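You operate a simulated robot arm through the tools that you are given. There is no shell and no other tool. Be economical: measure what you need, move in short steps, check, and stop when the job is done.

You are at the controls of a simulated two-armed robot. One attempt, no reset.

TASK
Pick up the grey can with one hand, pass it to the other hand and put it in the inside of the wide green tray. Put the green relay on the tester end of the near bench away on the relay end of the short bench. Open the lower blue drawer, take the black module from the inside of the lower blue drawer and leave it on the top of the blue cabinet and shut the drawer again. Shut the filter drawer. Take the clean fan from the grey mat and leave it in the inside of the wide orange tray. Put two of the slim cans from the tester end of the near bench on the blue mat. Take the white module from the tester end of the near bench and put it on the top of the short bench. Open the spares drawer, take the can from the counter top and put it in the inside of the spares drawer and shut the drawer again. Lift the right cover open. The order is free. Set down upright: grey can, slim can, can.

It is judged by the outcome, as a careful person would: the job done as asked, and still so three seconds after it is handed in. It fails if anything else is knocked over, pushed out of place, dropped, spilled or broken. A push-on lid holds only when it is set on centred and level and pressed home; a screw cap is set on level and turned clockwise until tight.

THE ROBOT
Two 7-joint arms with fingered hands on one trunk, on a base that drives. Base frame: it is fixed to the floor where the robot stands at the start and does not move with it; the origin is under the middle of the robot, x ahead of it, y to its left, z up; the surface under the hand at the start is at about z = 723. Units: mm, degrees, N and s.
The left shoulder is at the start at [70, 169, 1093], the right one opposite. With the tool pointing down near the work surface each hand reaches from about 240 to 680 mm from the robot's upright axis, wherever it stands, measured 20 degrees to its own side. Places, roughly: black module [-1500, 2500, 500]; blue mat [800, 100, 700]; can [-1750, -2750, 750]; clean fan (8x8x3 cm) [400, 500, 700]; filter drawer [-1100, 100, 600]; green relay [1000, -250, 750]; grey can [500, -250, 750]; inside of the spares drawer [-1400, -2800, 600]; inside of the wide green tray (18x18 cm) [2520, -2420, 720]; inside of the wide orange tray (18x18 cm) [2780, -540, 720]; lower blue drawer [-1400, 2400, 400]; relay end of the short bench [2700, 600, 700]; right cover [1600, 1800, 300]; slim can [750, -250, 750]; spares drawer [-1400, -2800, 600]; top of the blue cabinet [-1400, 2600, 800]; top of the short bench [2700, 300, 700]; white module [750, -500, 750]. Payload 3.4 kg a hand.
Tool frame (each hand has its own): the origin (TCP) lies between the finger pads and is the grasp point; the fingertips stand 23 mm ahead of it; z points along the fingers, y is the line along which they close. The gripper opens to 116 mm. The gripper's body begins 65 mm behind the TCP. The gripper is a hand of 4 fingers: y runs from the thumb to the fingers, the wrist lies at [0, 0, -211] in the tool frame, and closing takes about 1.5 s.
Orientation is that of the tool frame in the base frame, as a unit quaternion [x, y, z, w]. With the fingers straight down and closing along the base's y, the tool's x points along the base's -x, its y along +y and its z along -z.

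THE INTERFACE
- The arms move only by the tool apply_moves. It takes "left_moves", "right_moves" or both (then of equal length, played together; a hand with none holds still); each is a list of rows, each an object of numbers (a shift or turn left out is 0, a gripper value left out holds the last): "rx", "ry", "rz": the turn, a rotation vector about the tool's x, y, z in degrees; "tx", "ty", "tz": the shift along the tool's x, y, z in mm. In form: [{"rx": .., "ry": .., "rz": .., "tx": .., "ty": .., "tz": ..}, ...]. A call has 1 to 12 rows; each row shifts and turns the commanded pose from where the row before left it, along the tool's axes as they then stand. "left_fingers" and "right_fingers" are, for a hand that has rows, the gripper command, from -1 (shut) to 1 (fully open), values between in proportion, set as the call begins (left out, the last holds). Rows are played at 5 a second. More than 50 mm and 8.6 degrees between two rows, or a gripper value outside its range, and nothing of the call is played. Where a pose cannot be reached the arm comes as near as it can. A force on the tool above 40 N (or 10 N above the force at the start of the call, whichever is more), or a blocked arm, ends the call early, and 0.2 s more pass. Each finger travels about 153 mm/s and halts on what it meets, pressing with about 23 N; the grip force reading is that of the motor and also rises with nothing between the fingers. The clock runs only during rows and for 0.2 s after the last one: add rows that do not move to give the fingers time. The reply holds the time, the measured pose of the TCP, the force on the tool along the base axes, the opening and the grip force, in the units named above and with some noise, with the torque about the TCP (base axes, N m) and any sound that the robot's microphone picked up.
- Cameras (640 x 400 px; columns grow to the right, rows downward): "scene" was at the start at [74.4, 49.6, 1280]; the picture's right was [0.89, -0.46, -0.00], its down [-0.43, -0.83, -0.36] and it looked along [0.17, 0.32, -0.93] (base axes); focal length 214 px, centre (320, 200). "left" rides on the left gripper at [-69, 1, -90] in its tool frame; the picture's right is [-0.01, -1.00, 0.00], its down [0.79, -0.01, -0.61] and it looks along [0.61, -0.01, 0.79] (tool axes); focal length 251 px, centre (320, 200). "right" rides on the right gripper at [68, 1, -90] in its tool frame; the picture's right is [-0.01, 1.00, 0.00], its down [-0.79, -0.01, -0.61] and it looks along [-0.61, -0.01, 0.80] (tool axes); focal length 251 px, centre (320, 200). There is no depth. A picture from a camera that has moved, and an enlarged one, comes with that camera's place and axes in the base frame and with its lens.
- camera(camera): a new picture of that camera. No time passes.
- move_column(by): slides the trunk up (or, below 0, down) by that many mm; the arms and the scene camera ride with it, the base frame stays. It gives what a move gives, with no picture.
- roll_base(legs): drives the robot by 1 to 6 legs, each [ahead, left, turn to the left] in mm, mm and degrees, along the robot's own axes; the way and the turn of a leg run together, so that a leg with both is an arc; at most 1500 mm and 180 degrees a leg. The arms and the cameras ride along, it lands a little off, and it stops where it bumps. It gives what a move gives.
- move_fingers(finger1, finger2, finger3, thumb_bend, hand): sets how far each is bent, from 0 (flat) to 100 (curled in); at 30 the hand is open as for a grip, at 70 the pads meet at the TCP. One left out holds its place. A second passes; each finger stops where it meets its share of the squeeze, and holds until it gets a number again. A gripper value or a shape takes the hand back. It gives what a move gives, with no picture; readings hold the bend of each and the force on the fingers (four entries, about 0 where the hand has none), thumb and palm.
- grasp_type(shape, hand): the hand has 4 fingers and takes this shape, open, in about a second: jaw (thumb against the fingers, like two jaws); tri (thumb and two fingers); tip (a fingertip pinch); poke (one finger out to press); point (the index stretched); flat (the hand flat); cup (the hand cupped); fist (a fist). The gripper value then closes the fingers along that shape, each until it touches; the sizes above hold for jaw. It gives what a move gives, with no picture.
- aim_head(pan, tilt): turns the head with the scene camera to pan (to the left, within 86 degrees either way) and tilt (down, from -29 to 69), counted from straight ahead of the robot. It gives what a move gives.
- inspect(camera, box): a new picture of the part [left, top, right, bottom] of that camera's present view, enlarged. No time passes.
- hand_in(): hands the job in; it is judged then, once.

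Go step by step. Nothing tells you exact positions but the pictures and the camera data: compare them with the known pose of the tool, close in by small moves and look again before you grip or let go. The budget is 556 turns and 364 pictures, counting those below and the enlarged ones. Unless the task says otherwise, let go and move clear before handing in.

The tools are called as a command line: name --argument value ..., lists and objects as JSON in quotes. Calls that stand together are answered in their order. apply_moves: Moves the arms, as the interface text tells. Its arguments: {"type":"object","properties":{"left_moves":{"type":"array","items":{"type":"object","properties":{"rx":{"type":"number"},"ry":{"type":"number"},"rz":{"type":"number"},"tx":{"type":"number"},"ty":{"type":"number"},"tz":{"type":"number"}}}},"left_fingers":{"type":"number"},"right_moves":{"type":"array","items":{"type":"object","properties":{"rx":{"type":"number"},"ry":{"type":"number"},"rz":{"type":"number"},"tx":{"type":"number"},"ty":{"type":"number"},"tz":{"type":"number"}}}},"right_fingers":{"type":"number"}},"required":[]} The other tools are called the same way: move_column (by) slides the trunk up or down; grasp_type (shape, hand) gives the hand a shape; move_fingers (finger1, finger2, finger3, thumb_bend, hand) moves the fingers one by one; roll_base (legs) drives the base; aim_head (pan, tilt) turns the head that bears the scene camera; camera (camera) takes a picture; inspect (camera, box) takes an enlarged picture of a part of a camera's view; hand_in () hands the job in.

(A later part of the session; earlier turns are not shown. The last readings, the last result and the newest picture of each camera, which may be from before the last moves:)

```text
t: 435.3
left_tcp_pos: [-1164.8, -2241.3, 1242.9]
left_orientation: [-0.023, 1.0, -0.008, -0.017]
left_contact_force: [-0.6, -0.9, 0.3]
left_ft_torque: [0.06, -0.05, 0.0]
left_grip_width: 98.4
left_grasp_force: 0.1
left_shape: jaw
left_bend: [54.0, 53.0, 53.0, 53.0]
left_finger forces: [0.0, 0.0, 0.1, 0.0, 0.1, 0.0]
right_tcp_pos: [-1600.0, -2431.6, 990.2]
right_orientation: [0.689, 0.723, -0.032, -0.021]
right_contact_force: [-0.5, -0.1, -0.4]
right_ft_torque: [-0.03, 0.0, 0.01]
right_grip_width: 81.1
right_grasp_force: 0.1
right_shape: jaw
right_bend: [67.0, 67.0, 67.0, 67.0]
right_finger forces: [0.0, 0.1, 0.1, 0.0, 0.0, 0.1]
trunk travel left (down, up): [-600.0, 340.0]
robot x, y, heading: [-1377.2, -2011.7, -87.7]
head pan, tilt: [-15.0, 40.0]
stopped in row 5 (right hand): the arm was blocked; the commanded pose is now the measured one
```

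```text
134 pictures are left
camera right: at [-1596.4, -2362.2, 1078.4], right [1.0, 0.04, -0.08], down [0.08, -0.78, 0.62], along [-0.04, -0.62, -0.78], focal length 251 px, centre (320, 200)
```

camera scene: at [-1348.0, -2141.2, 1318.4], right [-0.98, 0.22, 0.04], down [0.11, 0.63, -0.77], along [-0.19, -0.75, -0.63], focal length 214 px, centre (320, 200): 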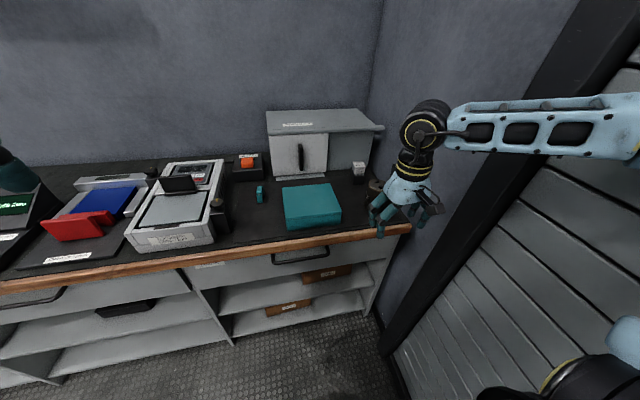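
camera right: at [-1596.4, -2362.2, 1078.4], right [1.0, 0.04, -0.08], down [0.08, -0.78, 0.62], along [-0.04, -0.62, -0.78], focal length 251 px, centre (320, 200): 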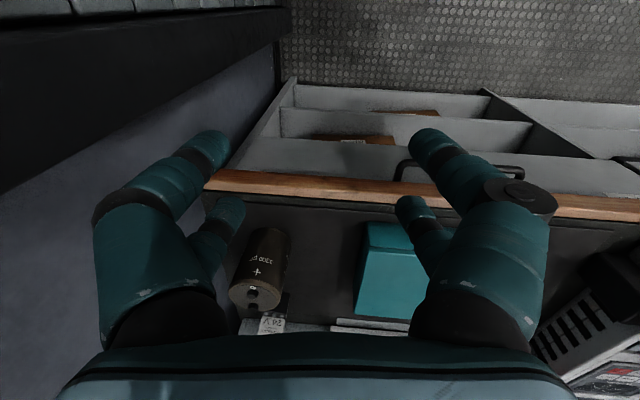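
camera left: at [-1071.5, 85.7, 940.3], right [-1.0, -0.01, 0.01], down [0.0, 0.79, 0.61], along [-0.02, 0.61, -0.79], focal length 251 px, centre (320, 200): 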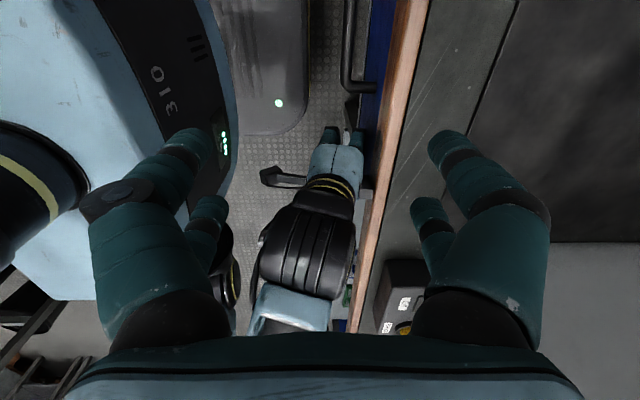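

The elbow met the wall. I draw back and rethink.

apply_moves --right_moves '[{"ty": 30}, {"ty": 40}, {"ty": 40}, {"ty": 40}, {}]'

roll_base --legs '[[0, 150, -2.3]]'

camera --camera "scene"

```text
t: 436.5
left_tcp_pos: [-1200.1, -2240.6, 1248.4]
left_orientation: [-0.027, 1.0, -0.008, -0.002]
left_contact_force: [0.0, 0.9, 0.4]
left_ft_torque: [-0.09, -0.04, -0.01]
left_grip_width: 98.7
left_grasp_force: 0.0
left_shape: jaw
left_bend: [54.0, 53.0, 53.0, 53.0]
left_finger forces: [0.0, 0.0, 0.0, 0.1, 0.0, 0.0]
right_tcp_pos: [-1477.7, -2426.4, 975.0]
right_orientation: [0.688, 0.725, -0.022, -0.008]
right_contact_force: [-0.5, 0.5, 0.2]
right_ft_torque: [-0.05, -0.02, 0.0]
right_grip_width: 81.0
right_grasp_force: 0.1
right_shape: jaw
right_bend: [67.0, 67.0, 67.0, 67.0]
right_finger forces: [0.1, 0.1, 0.0, 0.0, 0.0, 0.0]
trunk travel left (down, up): [-600.0, 340.0]
robot x, y, heading: [-1382.6, -2017.0, -87.3]
head pan, tilt: [-15.0, 40.0]
```

```text
t: 437.8
left_tcp_pos: [-1062.5, -2248.5, 1246.8]
left_orientation: [-0.006, 1.0, -0.006, -0.002]
left_contact_force: [-0.3, 0.4, 0.4]
left_ft_torque: [-0.03, 0.01, -0.03]
left_grip_width: 98.5
left_grasp_force: 0.0
left_shape: jaw
left_bend: [54.0, 53.0, 53.0, 53.0]
left_finger forces: [0.0, 0.1, 0.0, 0.0, 0.0, 0.1]
right_tcp_pos: [-1347.9, -2422.0, 972.9]
right_orientation: [0.704, 0.71, -0.018, -0.01]
right_contact_force: [0.5, 0.2, -0.6]
right_ft_torque: [0.03, -0.02, 0.01]
right_grip_width: 80.9
right_grasp_force: 0.1
right_shape: jaw
right_bend: [67.0, 67.0, 67.0, 67.0]
right_finger forces: [0.0, 0.0, 0.1, 0.0, 0.0, 0.0]
trunk travel left (down, up): [-600.0, 340.0]
robot x, y, heading: [-1232.7, -2010.3, -89.3]
head pan, tilt: [-15.0, 40.0]
```

```text
133 pictures are left
camera scene: at [-1256.9, -2143.6, 1316.1], right [-0.97, 0.25, 0.0], down [0.16, 0.62, -0.77], along [-0.19, -0.74, -0.64], focal length 214 px, centre (320, 200)
```

scene: 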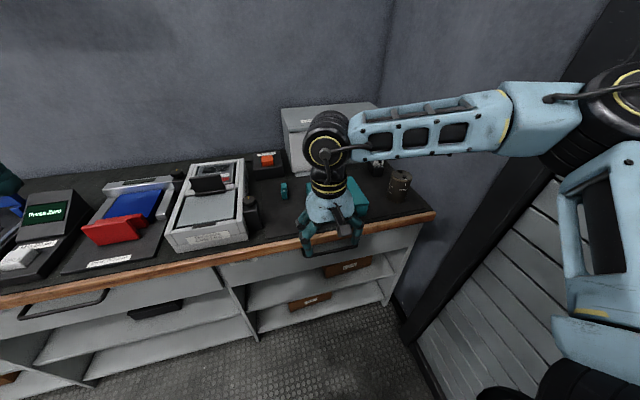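

New plan: stand facing the end wall and take the can with the left hand, whose elbow is then over the counter.

roll_base --legs '[[0, 0, -90.5]]'

apply_moves --left_moves '[{"rz": 8.2}, {"rz": 8.2}, {"rz": 8.2}, {"rz": 8.2}, {"rz": 8.2}, {"rz": 8.2}, {"rz": 8.2}, {"rz": 8.2}, {"rz": 8.2}, {"rz": 8.2}, {"rz": 8}, {}]' --left_fingers 0.8

roll_base --legs '[[0, 290, 0], [40, 0, 0]]'

aim_head --pan 40 --tilt 40

camera --camera "scene"

```text
t: 442.1
left_tcp_pos: [-1474.8, -2175.4, 1246.6]
left_orientation: [0.712, 0.702, -0.003, -0.006]
left_contact_force: [-0.7, -0.6, 0.0]
left_ft_torque: [-0.03, 0.02, -0.02]
left_grip_width: 98.3
left_grasp_force: 0.0
left_shape: jaw
left_bend: [54.0, 53.0, 53.0, 53.0]
left_finger forces: [0.0, 0.0, 0.0, 0.0, 0.0, 0.0]
right_tcp_pos: [-1642.5, -1886.4, 971.6]
right_orientation: [1.0, -0.008, -0.005, -0.021]
right_contact_force: [-0.4, -0.2, -0.4]
right_ft_torque: [-0.01, 0.0, -0.02]
right_grip_width: 81.1
right_grasp_force: 0.1
right_shape: jaw
right_bend: [67.0, 67.0, 67.0, 67.0]
right_finger forces: [0.1, 0.0, 0.1, 0.0, 0.1, 0.0]
trunk travel left (down, up): [-600.0, 340.0]
robot x, y, heading: [-1230.6, -2009.6, 179.2]
head pan, tilt: [-15.0, 40.0]
```

```text
t: 444.7
left_tcp_pos: [-1475.4, -2176.3, 1247.9]
left_orientation: [1.0, -0.008, -0.007, -0.003]
left_contact_force: [-0.2, -0.3, -0.3]
left_ft_torque: [0.01, -0.01, 0.03]
left_grip_width: 104.4
left_grasp_force: 0.1
left_shape: jaw
left_bend: [47.0, 47.0, 47.0, 47.0]
left_finger forces: [0.0, 0.0, 0.1, 0.0, 0.0, 0.1]
right_tcp_pos: [-1642.6, -1886.0, 972.4]
right_orientation: [1.0, -0.009, -0.005, -0.021]
right_contact_force: [-0.4, 0.3, 0.0]
right_ft_torque: [-0.01, 0.0, 0.01]
right_grip_width: 81.2
right_grasp_force: 0.1
right_shape: jaw
right_bend: [67.0, 67.0, 67.0, 67.0]
right_finger forces: [0.0, 0.1, 0.0, 0.0, 0.0, 0.1]
trunk travel left (down, up): [-600.0, 340.0]
robot x, y, heading: [-1234.0, -2012.3, 179.0]
head pan, tilt: [-15.0, 40.0]
```

```text
t: 447.2
left_tcp_pos: [-1517.5, -2462.7, 1249.1]
left_orientation: [1.0, -0.008, -0.008, -0.002]
left_contact_force: [0.8, -1.1, 0.5]
left_ft_torque: [0.01, 0.0, -0.03]
left_grip_width: 104.1
left_grasp_force: 0.0
left_shape: jaw
left_bend: [47.0, 47.0, 47.0, 47.0]
left_finger forces: [0.1, 0.0, 0.0, 0.1, 0.1, 0.0]
right_tcp_pos: [-1684.5, -2172.8, 973.0]
right_orientation: [1.0, -0.009, -0.007, -0.021]
right_contact_force: [0.1, -0.2, -0.9]
right_ft_torque: [-0.01, 0.0, 0.01]
right_grip_width: 81.5
right_grasp_force: 0.0
right_shape: jaw
right_bend: [67.0, 67.0, 67.0, 67.0]
right_finger forces: [0.0, 0.0, 0.0, 0.1, 0.1, 0.0]
trunk travel left (down, up): [-600.0, 340.0]
robot x, y, heading: [-1276.3, -2301.8, 179.0]
head pan, tilt: [-15.0, 40.0]
```

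```text
t: 448.4
left_tcp_pos: [-1520.7, -2462.9, 1246.7]
left_orientation: [1.0, -0.007, -0.007, -0.002]
left_contact_force: [-0.1, 0.7, 0.8]
left_ft_torque: [0.01, 0.01, 0.04]
left_grip_width: 104.2
left_grasp_force: 0.0
left_shape: jaw
left_bend: [47.0, 47.0, 47.0, 47.0]
left_finger forces: [0.1, 0.0, 0.0, 0.0, 0.1, 0.0]
right_tcp_pos: [-1686.6, -2173.9, 973.1]
right_orientation: [1.0, -0.009, -0.005, -0.02]
right_contact_force: [0.2, 0.4, -0.6]
right_ft_torque: [0.0, 0.0, -0.01]
right_grip_width: 81.2
right_grasp_force: 0.0
right_shape: jaw
right_bend: [67.0, 67.0, 67.0, 67.0]
right_finger forces: [0.1, 0.0, 0.0, 0.1, 0.1, 0.0]
trunk travel left (down, up): [-600.0, 340.0]
robot x, y, heading: [-1279.7, -2299.4, 179.1]
head pan, tilt: [40.0, 40.0]
```

```text
132 pictures are left
camera scene: at [-1396.6, -2350.9, 1316.1], right [-0.63, 0.78, 0.0], down [0.5, 0.4, -0.77], along [-0.6, -0.48, -0.64], focal length 214 px, centre (320, 200)
```

scene: 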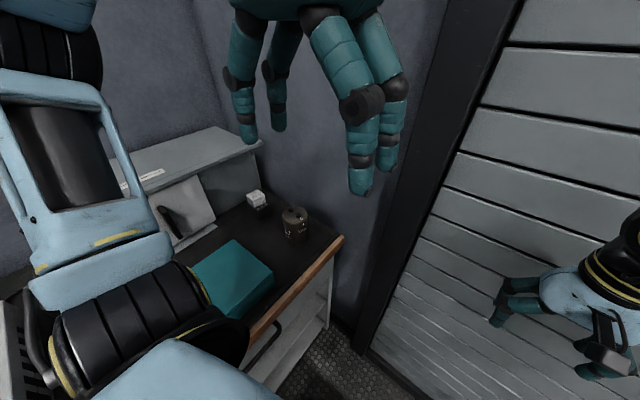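

The can's top is at about (−1675, −2666, 908), the counter at z≈812. I move the left hand over it.

apply_moves --left_moves '[{"tx": -26, "ty": 34}, {"tx": -26, "ty": 34}, {"tx": -26, "ty": 34}, {"tx": -26, "ty": 34}, {"tx": -26, "ty": 34}, {"tx": -25, "ty": 33}, {"tz": 45}, {"tz": 45}, {"tz": 45}, {}]'

camera --camera "left"

camera --camera "scene"

```text
t: 450.6
left_tcp_pos: [-1692.5, -2647.4, 1093.7]
left_orientation: [1.0, -0.007, -0.007, -0.001]
left_contact_force: [-0.5, -0.9, 0.3]
left_ft_torque: [0.02, -0.02, -0.01]
left_grip_width: 104.7
left_grasp_force: 0.0
left_shape: jaw
left_bend: [47.0, 47.0, 47.0, 47.0]
left_finger forces: [0.0, 0.0, 0.0, 0.0, 0.0, 0.1]
left hand out of reach, approached as far as the arm can: row 1, 2, 3
right_tcp_pos: [-1687.2, -2173.7, 972.6]
right_orientation: [1.0, -0.009, -0.005, -0.021]
right_contact_force: [-0.5, 0.7, 0.5]
right_ft_torque: [0.04, 0.0, 0.0]
right_grip_width: 80.9
right_grasp_force: 0.0
right_shape: jaw
right_bend: [67.0, 67.0, 67.0, 67.0]
right_finger forces: [0.0, 0.1, 0.0, 0.0, 0.0, 0.0]
trunk travel left (down, up): [-600.0, 340.0]
robot x, y, heading: [-1276.1, -2296.1, 179.1]
head pan, tilt: [40.0, 40.0]
```

```text
131 pictures are left
camera left: at [-1759.9, -2645.7, 1184.1], right [0.01, 1.0, 0.0], down [0.8, -0.01, 0.6], along [0.6, 0.0, -0.8], focal length 251 px, centre (320, 200)
```

left: 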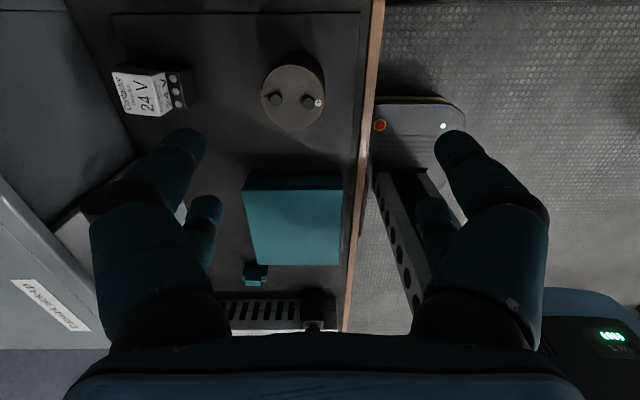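

```text
130 pictures are left
camera scene: at [-1395.6, -2350.6, 1316.2], right [-0.63, 0.78, 0.0], down [0.5, 0.4, -0.77], along [-0.6, -0.48, -0.64], focal length 214 px, centre (320, 200)
```

scene: 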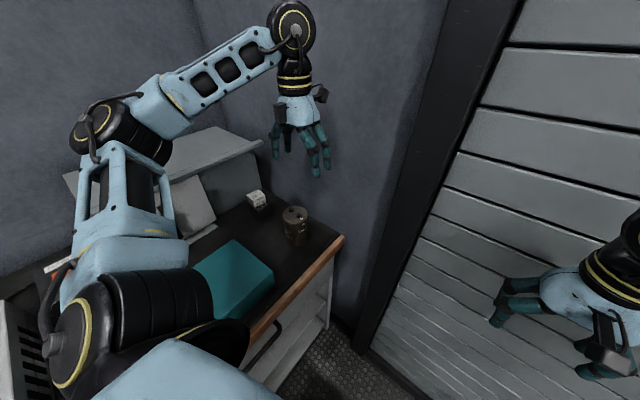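

apply_moves --left_moves '[{"tx": 5, "ty": 26}, {"tz": 45}, {"tz": 45}, {"tz": 40}, {}]'

camera --camera "left"

```text
t: 451.8
left_tcp_pos: [-1688.9, -2672.7, 964.7]
left_orientation: [1.0, -0.008, -0.007, -0.002]
left_contact_force: [-0.4, 0.0, 0.2]
left_ft_torque: [-0.01, 0.01, -0.01]
left_grip_width: 104.3
left_grasp_force: 0.1
left_shape: jaw
left_bend: [47.0, 47.0, 47.0, 47.0]
left_finger forces: [0.0, 0.0, 0.0, 0.1, 0.0, 0.0]
right_tcp_pos: [-1687.4, -2173.2, 972.5]
right_orientation: [1.0, -0.009, -0.005, -0.021]
right_contact_force: [0.4, -0.5, 0.8]
right_ft_torque: [0.03, -0.02, 0.03]
right_grip_width: 81.2
right_grasp_force: 0.1
right_shape: jaw
right_bend: [67.0, 67.0, 67.0, 67.0]
right_finger forces: [0.1, 0.1, 0.1, 0.0, 0.0, 0.0]
trunk travel left (down, up): [-600.0, 340.0]
robot x, y, heading: [-1278.1, -2302.1, 178.9]
head pan, tilt: [40.0, 40.0]
```

```text
129 pictures are left
camera left: at [-1757.3, -2671.4, 1054.6], right [0.01, 1.0, 0.0], down [0.8, -0.01, 0.6], along [0.6, 0.0, -0.8], focal length 251 px, centre (320, 200)
```

left: 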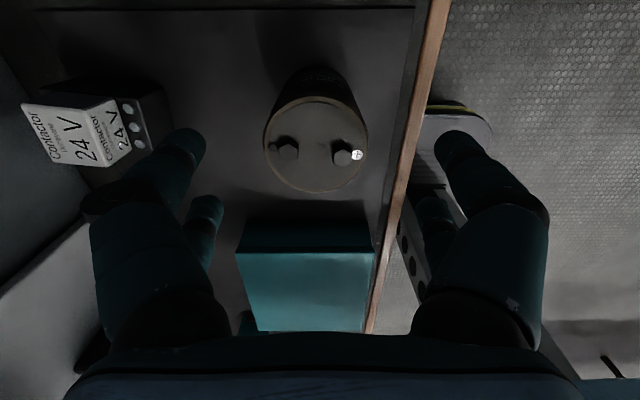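

apply_moves --left_moves '[{"tz": 40}, {"tz": 35}, {"tz": 20}, {}]'

apply_moves --left_moves '[{}, {}, {}, {}, {}, {}, {}]' --left_fingers -1

camera --camera "left"

```text
t: 452.8
left_tcp_pos: [-1691.1, -2671.5, 868.5]
left_orientation: [1.0, -0.008, -0.006, -0.003]
left_contact_force: [0.2, 0.1, -0.4]
left_ft_torque: [-0.02, -0.02, 0.01]
left_grip_width: 104.4
left_grasp_force: 0.1
left_shape: jaw
left_bend: [47.0, 47.0, 47.0, 47.0]
left_finger forces: [0.1, 0.0, 0.1, 0.1, 0.1, 0.0]
right_tcp_pos: [-1687.9, -2173.0, 973.0]
right_orientation: [1.0, -0.009, -0.005, -0.021]
right_contact_force: [-0.2, -0.3, -1.0]
right_ft_torque: [-0.02, -0.03, 0.03]
right_grip_width: 80.9
right_grasp_force: 0.1
right_shape: jaw
right_bend: [67.0, 67.0, 67.0, 67.0]
right_finger forces: [0.0, 0.0, 0.1, 0.1, 0.1, 0.0]
trunk travel left (down, up): [-600.0, 340.0]
robot x, y, heading: [-1276.1, -2297.9, 179.0]
head pan, tilt: [40.0, 40.0]
```

```text
t: 454.4
left_tcp_pos: [-1691.0, -2673.2, 868.4]
left_orientation: [1.0, -0.008, -0.006, -0.003]
left_contact_force: [0.9, 0.8, 0.2]
left_ft_torque: [0.02, -0.03, -0.03]
left_grip_width: 47.9
left_grasp_force: 22.7
left_shape: jaw
left_bend: [73.0, 72.0, 73.0, 77.0]
left_finger forces: [21.1, 21.6, 21.5, 0.0, 19.4, 0.1]
right_tcp_pos: [-1686.8, -2173.5, 972.5]
right_orientation: [1.0, -0.008, -0.005, -0.022]
right_contact_force: [-0.3, -0.2, 0.7]
right_ft_torque: [-0.03, 0.01, 0.0]
right_grip_width: 80.9
right_grasp_force: 0.0
right_shape: jaw
right_bend: [67.0, 67.0, 67.0, 67.0]
right_finger forces: [0.0, 0.0, 0.0, 0.0, 0.0, 0.0]
trunk travel left (down, up): [-600.0, 340.0]
robot x, y, heading: [-1278.6, -2299.2, 179.3]
head pan, tilt: [40.0, 40.0]
```

```text
128 pictures are left
camera left: at [-1758.5, -2671.6, 959.9], right [0.01, 1.0, 0.0], down [0.8, -0.01, 0.6], along [0.6, 0.0, -0.8], focal length 251 px, centre (320, 200)
```

left: 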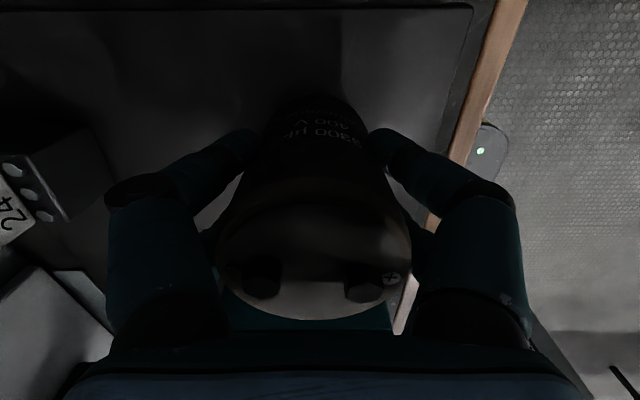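

Gripped. I lift it clear and bring it back over the floor.

apply_moves --left_moves '[{"tz": -25}, {"tz": -40}, {"tz": -45}, {"tz": -45}, {"tz": -30}, {"ty": -40, "tx": 10}, {"ty": -40, "tx": 10}, {"ty": -40, "tx": 10}, {"ty": -40, "tx": 10}, {}]'

camera --camera "scene"

camera --camera "left"

```text
t: 456.6
left_tcp_pos: [-1646.2, -2512.8, 1055.5]
left_orientation: [1.0, -0.008, -0.006, -0.003]
left_contact_force: [0.0, -1.0, -4.5]
left_ft_torque: [-0.03, 0.0, 0.04]
left_grip_width: 47.6
left_grasp_force: 23.1
left_shape: jaw
left_bend: [73.0, 72.0, 73.0, 77.0]
left_finger forces: [21.9, 22.4, 23.0, 0.0, 20.9, 0.1]
right_tcp_pos: [-1687.3, -2174.7, 972.0]
right_orientation: [1.0, -0.009, -0.005, -0.022]
right_contact_force: [-0.7, 0.1, -0.2]
right_ft_torque: [0.01, -0.03, 0.03]
right_grip_width: 81.1
right_grasp_force: 0.1
right_shape: jaw
right_bend: [67.0, 67.0, 67.0, 67.0]
right_finger forces: [0.0, 0.0, 0.1, 0.0, 0.0, 0.0]
trunk travel left (down, up): [-600.0, 340.0]
robot x, y, heading: [-1277.5, -2297.6, 179.1]
head pan, tilt: [40.0, 40.0]
```

```text
127 pictures are left
camera scene: at [-1396.3, -2352.3, 1316.1], right [-0.63, 0.78, 0.0], down [0.5, 0.41, -0.77], along [-0.6, -0.48, -0.64], focal length 214 px, centre (320, 200)
```

scene: 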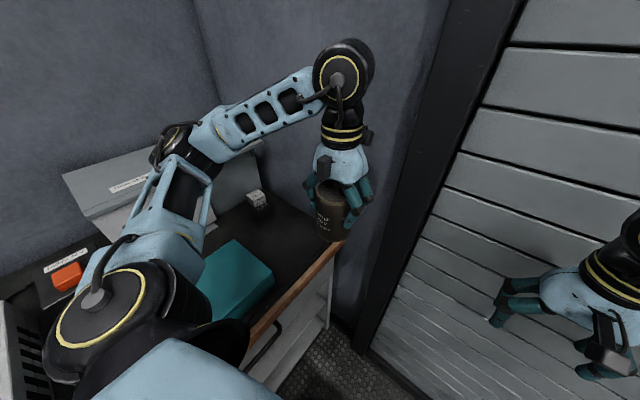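

```text
126 pictures are left
camera left: at [-1714.4, -2513.1, 1145.2], right [0.01, 1.0, 0.01], down [0.8, -0.01, 0.6], along [0.6, 0.0, -0.8], focal length 251 px, centre (320, 200)
```

left: 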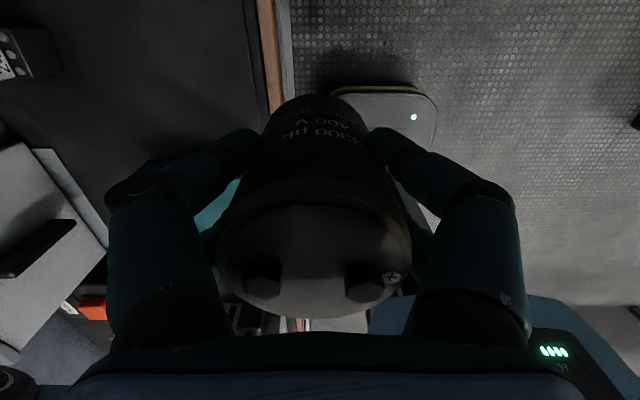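

roll_base --legs '[[0, -420, 0], [0, 0, 91]]'

aim_head --pan 0 --tilt 30

camera --camera "scene"

```text
t: 463.0
left_tcp_pos: [-1052.5, -2248.8, 1054.8]
left_orientation: [0.71, 0.705, -0.005, 0.002]
left_contact_force: [0.5, -0.5, -5.2]
left_ft_torque: [-0.01, -0.01, -0.02]
left_grip_width: 47.3
left_grasp_force: 23.1
left_shape: jaw
left_bend: [73.0, 72.0, 73.0, 77.0]
left_finger forces: [21.4, 22.0, 22.4, 0.0, 21.0, 0.0]
right_tcp_pos: [-1391.6, -2292.1, 972.0]
right_orientation: [0.711, 0.703, -0.018, -0.011]
right_contact_force: [0.3, 0.2, 0.5]
right_ft_torque: [-0.02, 0.01, 0.0]
right_grip_width: 80.9
right_grasp_force: 0.0
right_shape: jaw
right_bend: [67.0, 67.0, 67.0, 67.0]
right_finger forces: [0.0, 0.0, 0.0, 0.0, 0.0, 0.1]
trunk travel left (down, up): [-600.0, 340.0]
robot x, y, heading: [-1270.1, -1878.7, -90.8]
head pan, tilt: [40.0, 40.0]
```

```text
t: 464.1
left_tcp_pos: [-1051.9, -2249.2, 1053.9]
left_orientation: [0.71, 0.705, -0.006, 0.002]
left_contact_force: [1.0, -0.2, -4.8]
left_ft_torque: [-0.02, 0.01, -0.01]
left_grip_width: 47.4
left_grasp_force: 23.0
left_shape: jaw
left_bend: [73.0, 72.0, 73.0, 77.0]
left_finger forces: [21.5, 21.9, 22.4, 0.1, 21.1, 0.0]
right_tcp_pos: [-1391.0, -2291.4, 972.1]
right_orientation: [0.71, 0.703, -0.018, -0.011]
right_contact_force: [-0.3, -0.7, 0.6]
right_ft_torque: [0.0, 0.0, 0.01]
right_grip_width: 81.0
right_grasp_force: 0.1
right_shape: jaw
right_bend: [67.0, 67.0, 67.0, 67.0]
right_finger forces: [0.0, 0.0, 0.0, 0.0, 0.0, 0.1]
trunk travel left (down, up): [-600.0, 340.0]
robot x, y, heading: [-1269.4, -1883.7, -90.7]
head pan, tilt: [0.0, 30.0]
```

```text
125 pictures are left
camera scene: at [-1273.3, -2022.9, 1331.4], right [-1.0, 0.01, 0.0], down [0.0, 0.5, -0.87], along [-0.01, -0.87, -0.5], focal length 214 px, centre (320, 200)
```

scene: 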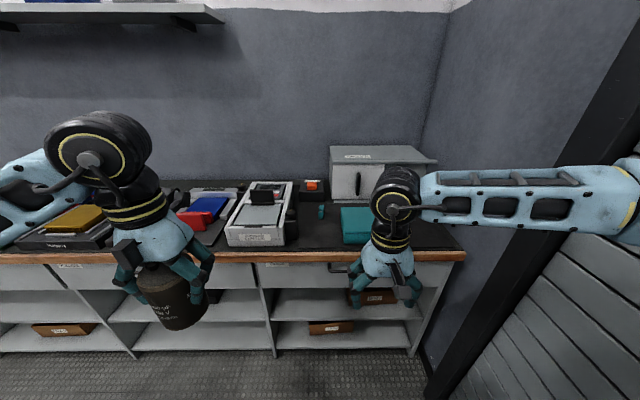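

inspect --camera "scene" --box '[240, 230, 480, 370]'

camera --camera "right"

```text
2.67 times, centred on (360, 300) of scene
camera zoom: at [-1273.3, -2022.9, 1331.4], right [-1.0, 0.01, 0.0], down [0.0, 0.5, -0.87], along [-0.01, -0.87, -0.5], focal length 572 px, centre (213, -67)
```

zoom: 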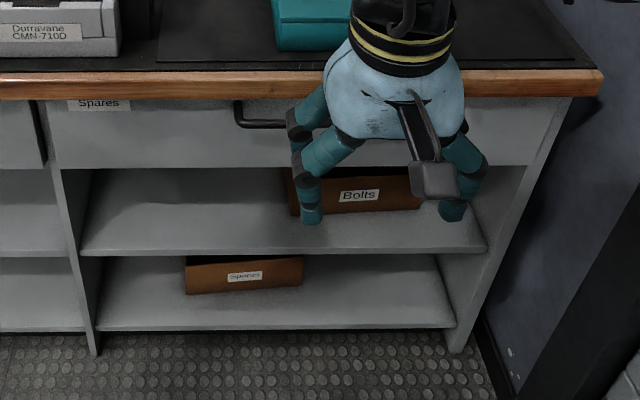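

```text
123 pictures are left
camera right: at [-1387.7, -2222.0, 1061.4], right [1.0, -0.02, -0.04], down [0.01, -0.79, 0.61], along [-0.04, -0.61, -0.79], focal length 251 px, centre (320, 200)
```

right: 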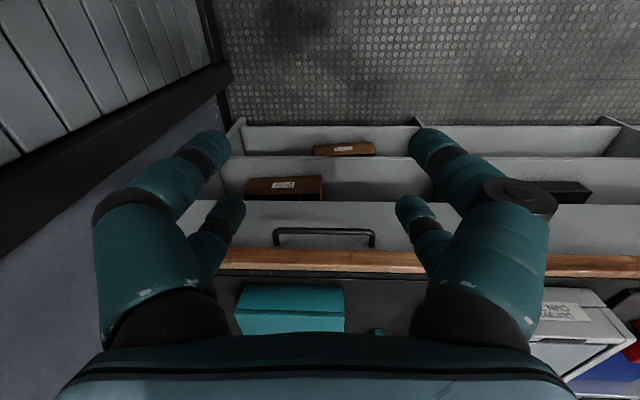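

move_column --by -300

aim_head --pan -5 --tilt 20

camera --camera "scene"

camera --camera "right"

```text
t: 467.1
left_tcp_pos: [-1053.2, -2247.5, 755.0]
left_orientation: [0.709, 0.705, -0.005, 0.003]
left_contact_force: [-0.5, 0.8, -4.5]
left_ft_torque: [-0.01, 0.02, 0.0]
left_grip_width: 47.4
left_grasp_force: 22.9
left_shape: jaw
left_bend: [73.0, 72.0, 73.0, 77.0]
left_finger forces: [21.4, 21.9, 22.4, 0.0, 21.2, 0.0]
right_tcp_pos: [-1390.8, -2290.9, 672.3]
right_orientation: [0.71, 0.704, -0.019, -0.012]
right_contact_force: [-0.6, -0.3, -0.6]
right_ft_torque: [0.03, -0.02, -0.03]
right_grip_width: 81.1
right_grasp_force: 0.0
right_shape: jaw
right_bend: [67.0, 67.0, 67.0, 67.0]
right_finger forces: [0.1, 0.1, 0.0, 0.1, 0.1, 0.0]
trunk travel left (down, up): [-300.0, 640.0]
robot x, y, heading: [-1271.2, -1882.1, -90.5]
head pan, tilt: [0.0, 30.0]
```

```text
t: 467.8
left_tcp_pos: [-1052.6, -2247.6, 755.1]
left_orientation: [0.71, 0.704, -0.007, 0.002]
left_contact_force: [0.3, 0.1, -5.0]
left_ft_torque: [0.01, 0.0, -0.02]
left_grip_width: 47.3
left_grasp_force: 23.4
left_shape: jaw
left_bend: [73.0, 72.0, 73.0, 77.0]
left_finger forces: [21.4, 21.9, 22.4, 0.0, 21.1, 0.0]
right_tcp_pos: [-1391.0, -2292.3, 672.9]
right_orientation: [0.71, 0.704, -0.019, -0.012]
right_contact_force: [-0.2, -0.4, 0.6]
right_ft_torque: [-0.02, -0.01, -0.01]
right_grip_width: 81.2
right_grasp_force: 0.1
right_shape: jaw
right_bend: [67.0, 67.0, 67.0, 67.0]
right_finger forces: [0.1, 0.0, 0.0, 0.0, 0.1, 0.0]
trunk travel left (down, up): [-300.0, 640.0]
robot x, y, heading: [-1264.9, -1880.1, -90.6]
head pan, tilt: [-5.0, 20.0]
```

```text
122 pictures are left
camera scene: at [-1281.6, -2025.0, 1047.4], right [-1.0, 0.1, 0.0], down [0.03, 0.34, -0.94], along [-0.09, -0.93, -0.34], focal length 214 px, centre (320, 200)
```

scene: 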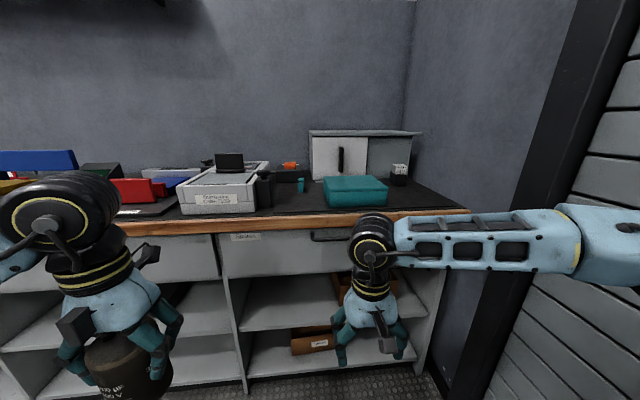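

```text
121 pictures are left
camera right: at [-1387.8, -2221.8, 761.4], right [1.0, -0.02, -0.04], down [0.01, -0.79, 0.61], along [-0.04, -0.61, -0.79], focal length 251 px, centre (320, 200)
```

right: 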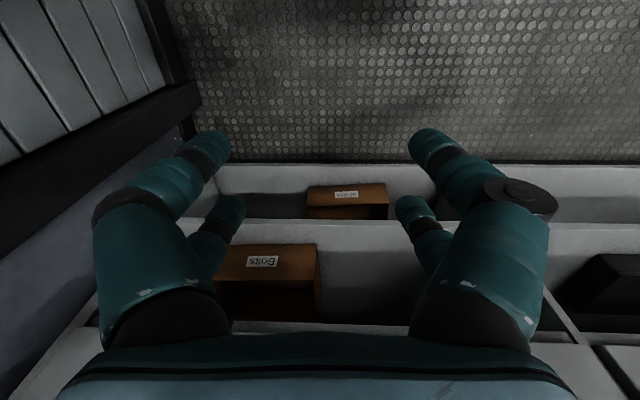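

apply_moves --right_moves '[{"rz": -8.2}, {"rz": -8.2}, {"rz": -8.2}, {"rz": -8.2}, {"rz": -8.2}, {"rz": -8.2}, {"rz": -8.2}, {"rz": -8.2}, {"rz": -8.2}, {"rz": -8.2}, {"rz": -8}, {}]' --right_fingers 1

```text
t: 470.4
left_tcp_pos: [-1052.9, -2248.4, 753.6]
left_orientation: [0.71, 0.704, -0.006, 0.003]
left_contact_force: [-0.1, 0.1, -5.7]
left_ft_torque: [0.02, -0.01, -0.01]
left_grip_width: 47.4
left_grasp_force: 22.8
left_shape: jaw
left_bend: [73.0, 72.0, 73.0, 77.0]
left_finger forces: [21.4, 21.9, 22.4, 0.0, 21.1, 0.1]
right_tcp_pos: [-1391.9, -2291.6, 672.2]
right_orientation: [0.003, 1.0, -0.006, -0.021]
right_contact_force: [-0.4, 0.1, -0.5]
right_ft_torque: [0.01, 0.01, -0.04]
right_grip_width: 115.7
right_grasp_force: 0.1
right_shape: jaw
right_bend: [30.0, 30.0, 30.0, 30.0]
right_finger forces: [0.1, 0.1, 0.0, 0.1, 0.0, 0.0]
trunk travel left (down, up): [-300.0, 640.0]
robot x, y, heading: [-1271.0, -1880.1, -90.6]
head pan, tilt: [-5.0, 20.0]
```

The right wrist turns fine the other way. I tilt it 40° forward to face the handle.

apply_moves --right_moves '[{"rx": 8}, {"rx": 8}, {"rx": 8}, {"rx": 8}, {"rx": 8}, {}]'

camera --camera "right"

camera --camera "scene"

```text
t: 471.8
left_tcp_pos: [-1052.9, -2247.8, 754.0]
left_orientation: [0.709, 0.705, -0.006, 0.003]
left_contact_force: [0.4, 0.5, -5.2]
left_ft_torque: [-0.04, 0.0, 0.03]
left_grip_width: 47.1
left_grasp_force: 22.7
left_shape: jaw
left_bend: [73.0, 72.0, 73.0, 77.0]
left_finger forces: [21.5, 22.0, 22.5, 0.0, 21.0, 0.1]
right_tcp_pos: [-1391.6, -2291.3, 672.9]
right_orientation: [-0.002, 0.937, -0.348, -0.021]
right_contact_force: [-0.2, 1.2, 0.0]
right_ft_torque: [0.0, -0.03, -0.01]
right_grip_width: 116.0
right_grasp_force: 0.1
right_shape: jaw
right_bend: [30.0, 30.0, 30.0, 30.0]
right_finger forces: [0.0, 0.0, 0.1, 0.0, 0.0, 0.1]
trunk travel left (down, up): [-300.0, 640.0]
robot x, y, heading: [-1272.5, -1882.4, -90.5]
head pan, tilt: [-5.0, 20.0]
```

```text
120 pictures are left
camera right: at [-1457.7, -2231.5, 743.1], right [-0.01, 0.76, -0.65], down [0.82, 0.38, 0.43], along [0.58, -0.53, -0.62], focal length 251 px, centre (320, 200)
```

right: 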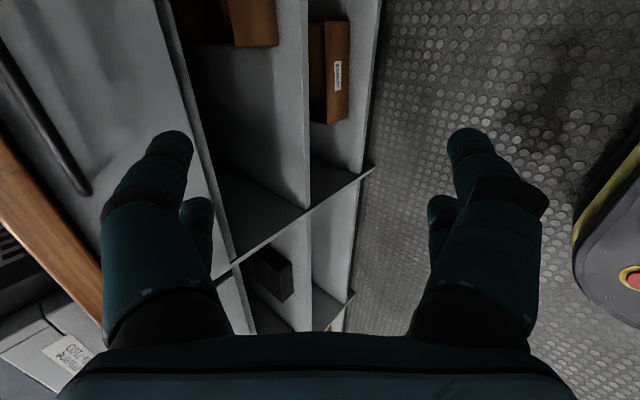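

```text
119 pictures are left
camera scene: at [-1281.6, -2025.0, 1047.5], right [-1.0, 0.1, 0.0], down [0.03, 0.34, -0.94], along [-0.09, -0.94, -0.34], focal length 214 px, centre (320, 200)
```

scene: 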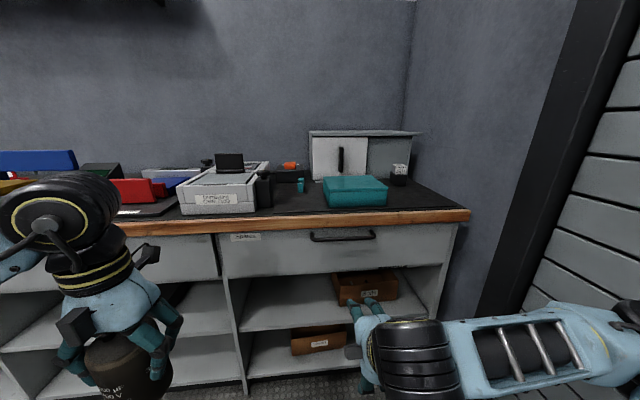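

The counter edge overhangs the handle, so I flatten the hand to about 20° below horizontal and approach from the front.

apply_moves --right_moves '[{"rx": 7.5}, {"rx": 7.5}, {"rx": 7.5}, {"rx": 7.5}, {"rz": -1.2}, {}]'

camera --camera "right"

```text
t: 473.2
left_tcp_pos: [-1052.2, -2248.6, 754.3]
left_orientation: [0.709, 0.705, -0.005, 0.003]
left_contact_force: [0.4, 0.8, -4.4]
left_ft_torque: [-0.05, 0.01, -0.03]
left_grip_width: 47.2
left_grasp_force: 23.2
left_shape: jaw
left_bend: [73.0, 72.0, 73.0, 77.0]
left_finger forces: [21.5, 22.1, 22.6, 0.0, 21.3, 0.1]
right_tcp_pos: [-1365.8, -2326.1, 672.1]
right_orientation: [-0.017, 0.815, -0.578, -0.027]
right_contact_force: [1.1, 0.7, 0.5]
right_ft_torque: [0.01, 0.01, 0.03]
right_grip_width: 115.9
right_grasp_force: 0.0
right_shape: jaw
right_bend: [30.0, 30.0, 30.0, 30.0]
right_finger forces: [0.1, 0.0, 0.0, 0.0, 0.1, 0.0]
right hand out of reach, approached as far as the arm can: row 1, 2, 3, 4
trunk travel left (down, up): [-300.0, 640.0]
robot x, y, heading: [-1271.0, -1886.1, -90.5]
head pan, tilt: [-5.0, 20.0]
```

```text
118 pictures are left
camera right: at [-1433.8, -2240.6, 705.1], right [-0.05, 0.33, -0.94], down [0.81, 0.57, 0.16], along [0.59, -0.75, -0.3], focal length 251 px, centre (320, 200)
```

right: 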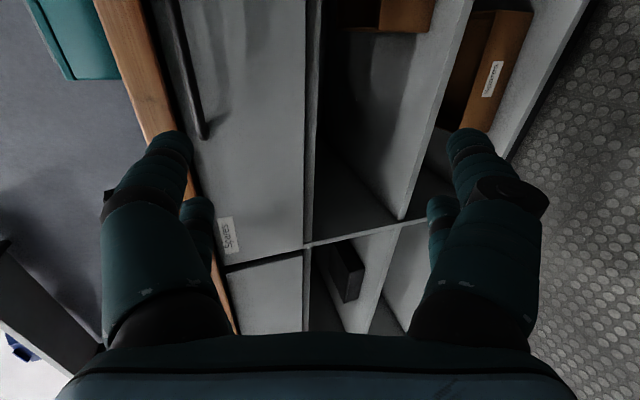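

apply_moves --right_moves '[{"tx": 8, "ty": -27, "tz": 20}, {"tx": 8, "ty": -27, "tz": 20}, {"tx": 7, "ty": -27, "tz": 20}, {"tx": 7, "ty": -26, "tz": 20}, {"tx": 7, "ty": -26, "tz": 20}, {}]' --right_fingers 0.2

camera --camera "right"

camera --camera "scene"

```text
t: 474.6
left_tcp_pos: [-1051.6, -2248.5, 754.3]
left_orientation: [0.709, 0.705, -0.006, 0.003]
left_contact_force: [-0.3, 0.2, -4.4]
left_ft_torque: [-0.01, 0.03, 0.0]
left_grip_width: 47.4
left_grasp_force: 22.9
left_shape: jaw
left_bend: [73.0, 72.0, 73.0, 77.0]
left_finger forces: [21.6, 22.0, 22.8, 0.1, 21.2, 0.0]
right_tcp_pos: [-1397.6, -2464.4, 765.8]
right_orientation: [-0.016, 0.815, -0.578, -0.025]
right_contact_force: [-0.9, 0.2, -1.0]
right_ft_torque: [-0.01, 0.04, 0.02]
right_grip_width: 70.2
right_grasp_force: 0.1
right_shape: jaw
right_bend: [71.0, 71.0, 71.0, 72.0]
right_finger forces: [0.0, 0.0, 0.1, 0.0, 0.0, 0.0]
trunk travel left (down, up): [-300.0, 640.0]
robot x, y, heading: [-1269.1, -1879.0, -90.8]
head pan, tilt: [-5.0, 20.0]
```

```text
117 pictures are left
camera right: at [-1465.7, -2379.2, 799.1], right [-0.05, 0.33, -0.94], down [0.81, 0.57, 0.16], along [0.59, -0.75, -0.3], focal length 251 px, centre (320, 200)
```

right: 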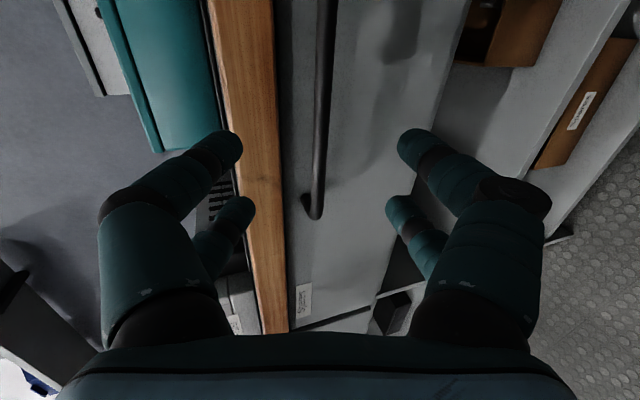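

```text
116 pictures are left
camera scene: at [-1281.6, -2024.9, 1047.5], right [-1.0, 0.1, 0.0], down [0.03, 0.34, -0.94], along [-0.09, -0.94, -0.34], focal length 214 px, centre (320, 200)
```

scene: 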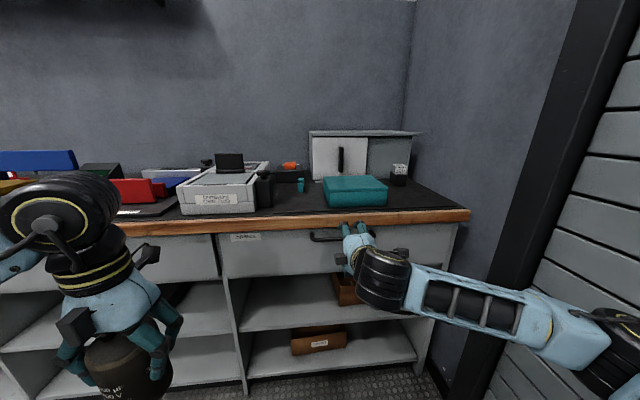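

apply_moves --right_moves '[{}, {}, {"tz": 25}, {"tz": 25}, {}]' --right_fingers -0.25

camera --camera "right"

```text
t: 475.8
left_tcp_pos: [-1053.6, -2248.0, 754.7]
left_orientation: [0.71, 0.704, -0.006, 0.003]
left_contact_force: [-0.8, 0.3, -5.0]
left_ft_torque: [0.0, 0.05, 0.02]
left_grip_width: 47.3
left_grasp_force: 22.8
left_shape: jaw
left_bend: [73.0, 72.0, 73.0, 77.0]
left_finger forces: [21.6, 22.1, 22.7, 0.0, 21.1, 0.1]
right_tcp_pos: [-1399.2, -2512.3, 746.9]
right_orientation: [-0.017, 0.816, -0.577, -0.027]
right_contact_force: [-0.3, 0.9, -0.2]
right_ft_torque: [0.02, 0.03, -0.01]
right_grip_width: 44.0
right_grasp_force: 0.1
right_shape: jaw
right_bend: [73.0, 73.0, 73.0, 77.0]
right_finger forces: [0.0, 0.1, 0.0, 0.0, 0.1, 0.1]
trunk travel left (down, up): [-300.0, 640.0]
robot x, y, heading: [-1276.6, -1879.4, -90.5]
head pan, tilt: [-5.0, 20.0]
```

```text
115 pictures are left
camera right: at [-1466.8, -2425.7, 782.2], right [-0.05, 0.33, -0.94], down [0.81, 0.57, 0.16], along [0.59, -0.75, -0.3], focal length 251 px, centre (320, 200)
```

right: 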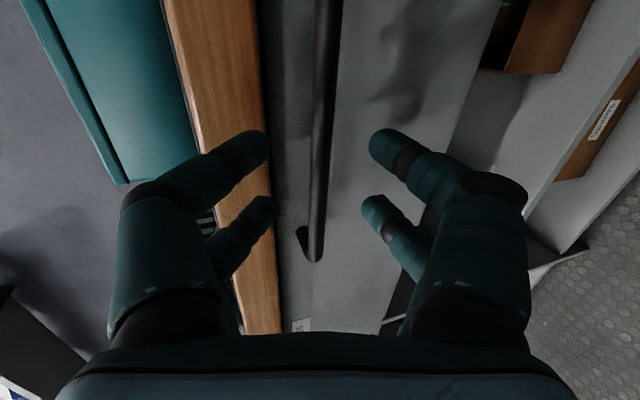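

apply_moves --right_moves '[{}, {}, {"tz": 20}, {"tz": 14}, {}]' --right_fingers -0.45

camera --camera "right"

```text
t: 477.0
left_tcp_pos: [-1052.6, -2247.1, 754.4]
left_orientation: [0.71, 0.704, -0.007, 0.004]
left_contact_force: [-0.5, 0.4, -4.5]
left_ft_torque: [-0.03, 0.03, -0.03]
left_grip_width: 47.3
left_grasp_force: 23.3
left_shape: jaw
left_bend: [73.0, 72.0, 73.0, 77.0]
left_finger forces: [21.6, 22.1, 22.6, 0.0, 21.2, 0.0]
right_tcp_pos: [-1399.8, -2542.4, 737.1]
right_orientation: [-0.017, 0.816, -0.578, -0.026]
right_contact_force: [1.4, 7.3, -3.2]
right_ft_torque: [-0.13, 0.03, -0.01]
right_grip_width: 30.0
right_grasp_force: 0.0
right_shape: jaw
right_bend: [73.0, 73.0, 74.0, 80.0]
right_finger forces: [0.1, 0.0, 2.3, 0.1, 5.6, 0.0]
trunk travel left (down, up): [-300.0, 640.0]
robot x, y, heading: [-1270.4, -1880.2, -90.8]
head pan, tilt: [-5.0, 20.0]
```

```text
114 pictures are left
camera right: at [-1467.2, -2456.9, 771.1], right [-0.05, 0.33, -0.94], down [0.81, 0.57, 0.16], along [0.59, -0.75, -0.3], focal length 251 px, centre (320, 200)
```

right: 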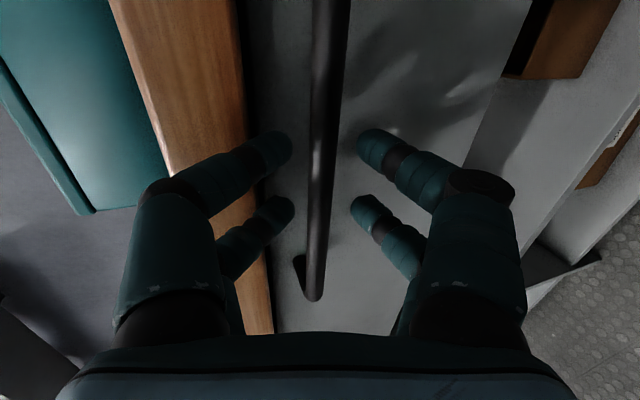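

apply_moves --right_moves '[{"ty": 4}, {"tz": 6}, {}]'

apply_moves --right_moves '[{}, {}, {}, {}, {}]' --right_fingers -1

camera --camera "right"

```text
t: 477.8
left_tcp_pos: [-1053.4, -2248.2, 755.3]
left_orientation: [0.71, 0.704, -0.007, 0.003]
left_contact_force: [0.0, 0.3, -4.9]
left_ft_torque: [-0.02, 0.0, -0.02]
left_grip_width: 47.4
left_grasp_force: 23.3
left_shape: jaw
left_bend: [73.0, 72.0, 73.0, 77.0]
left_finger forces: [21.6, 22.1, 22.6, 0.1, 21.2, 0.1]
right_tcp_pos: [-1401.3, -2547.9, 732.7]
right_orientation: [-0.017, 0.816, -0.578, -0.025]
right_contact_force: [1.0, 9.3, -4.0]
right_ft_torque: [-0.24, -0.03, -0.09]
right_grip_width: 29.8
right_grasp_force: 0.0
right_shape: jaw
right_bend: [73.0, 73.0, 74.0, 80.0]
right_finger forces: [0.1, 0.0, 2.9, 0.0, 7.2, 0.0]
trunk travel left (down, up): [-300.0, 640.0]
robot x, y, heading: [-1271.0, -1879.5, -90.4]
head pan, tilt: [-5.0, 20.0]
```

```text
t: 479.0
left_tcp_pos: [-1052.0, -2250.0, 754.5]
left_orientation: [0.709, 0.705, -0.006, 0.002]
left_contact_force: [-1.3, 0.3, -5.2]
left_ft_torque: [-0.02, 0.03, 0.02]
left_grip_width: 47.2
left_grasp_force: 23.0
left_shape: jaw
left_bend: [73.0, 72.0, 73.0, 77.0]
left_finger forces: [21.6, 22.1, 22.7, 0.0, 21.2, 0.0]
right_tcp_pos: [-1401.0, -2548.3, 730.1]
right_orientation: [-0.016, 0.817, -0.576, -0.026]
right_contact_force: [-0.1, -1.3, -10.6]
right_ft_torque: [0.06, -0.14, -0.01]
right_grip_width: 3.2
right_grasp_force: 22.9
right_shape: jaw
right_bend: [62.0, 63.0, 74.0, 79.0]
right_finger forces: [0.1, 0.0, 0.0, 0.0, 0.0, 0.0]
trunk travel left (down, up): [-300.0, 640.0]
robot x, y, heading: [-1271.8, -1881.9, -90.6]
head pan, tilt: [-5.0, 20.0]
```

```text
113 pictures are left
camera right: at [-1468.2, -2463.6, 764.0], right [-0.05, 0.34, -0.94], down [0.81, 0.57, 0.16], along [0.59, -0.75, -0.3], focal length 251 px, centre (320, 200)
```

right: 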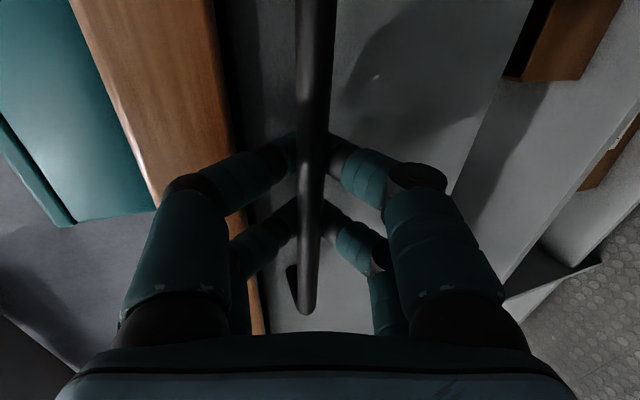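

The fingers have closed behind the bar, enclosing it. I pull gently.

apply_moves --right_moves '[{"ty": 1.7, "tz": -4.7}, {"ty": 3.3, "tz": -9.4}, {"ty": 3.3, "tz": -9.4}, {"ty": 3.3, "tz": -9.4}, {"ty": 3.3, "tz": -9.4}, {"ty": 3.3, "tz": -9.4}, {}]'

camera --camera "right"

```text
t: 480.6
left_tcp_pos: [-1053.5, -2249.8, 753.3]
left_orientation: [0.709, 0.705, -0.005, 0.002]
left_contact_force: [0.1, -0.5, -4.6]
left_ft_torque: [0.0, 0.02, 0.0]
left_grip_width: 47.2
left_grasp_force: 22.6
left_shape: jaw
left_bend: [73.0, 72.0, 73.0, 77.0]
left_finger forces: [21.7, 22.1, 22.8, 0.1, 21.2, 0.0]
right_tcp_pos: [-1401.0, -2495.0, 731.7]
right_orientation: [-0.016, 0.817, -0.576, -0.026]
right_contact_force: [-1.3, 0.7, -12.2]
right_ft_torque: [0.03, -0.09, 0.01]
right_grip_width: 3.5
right_grasp_force: 23.1
right_shape: jaw
right_bend: [62.0, 63.0, 74.0, 79.0]
right_finger forces: [0.0, 0.0, 0.0, 0.1, 0.0, 0.0]
trunk travel left (down, up): [-300.0, 640.0]
robot x, y, heading: [-1271.1, -1878.9, -90.7]
head pan, tilt: [-5.0, 20.0]
```

```text
112 pictures are left
camera right: at [-1467.9, -2408.5, 764.2], right [-0.05, 0.33, -0.94], down [0.81, 0.57, 0.16], along [0.59, -0.75, -0.3], focal length 251 px, centre (320, 200)
```

right: 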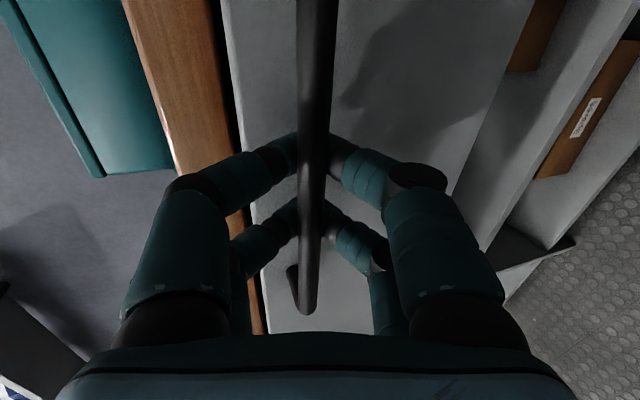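

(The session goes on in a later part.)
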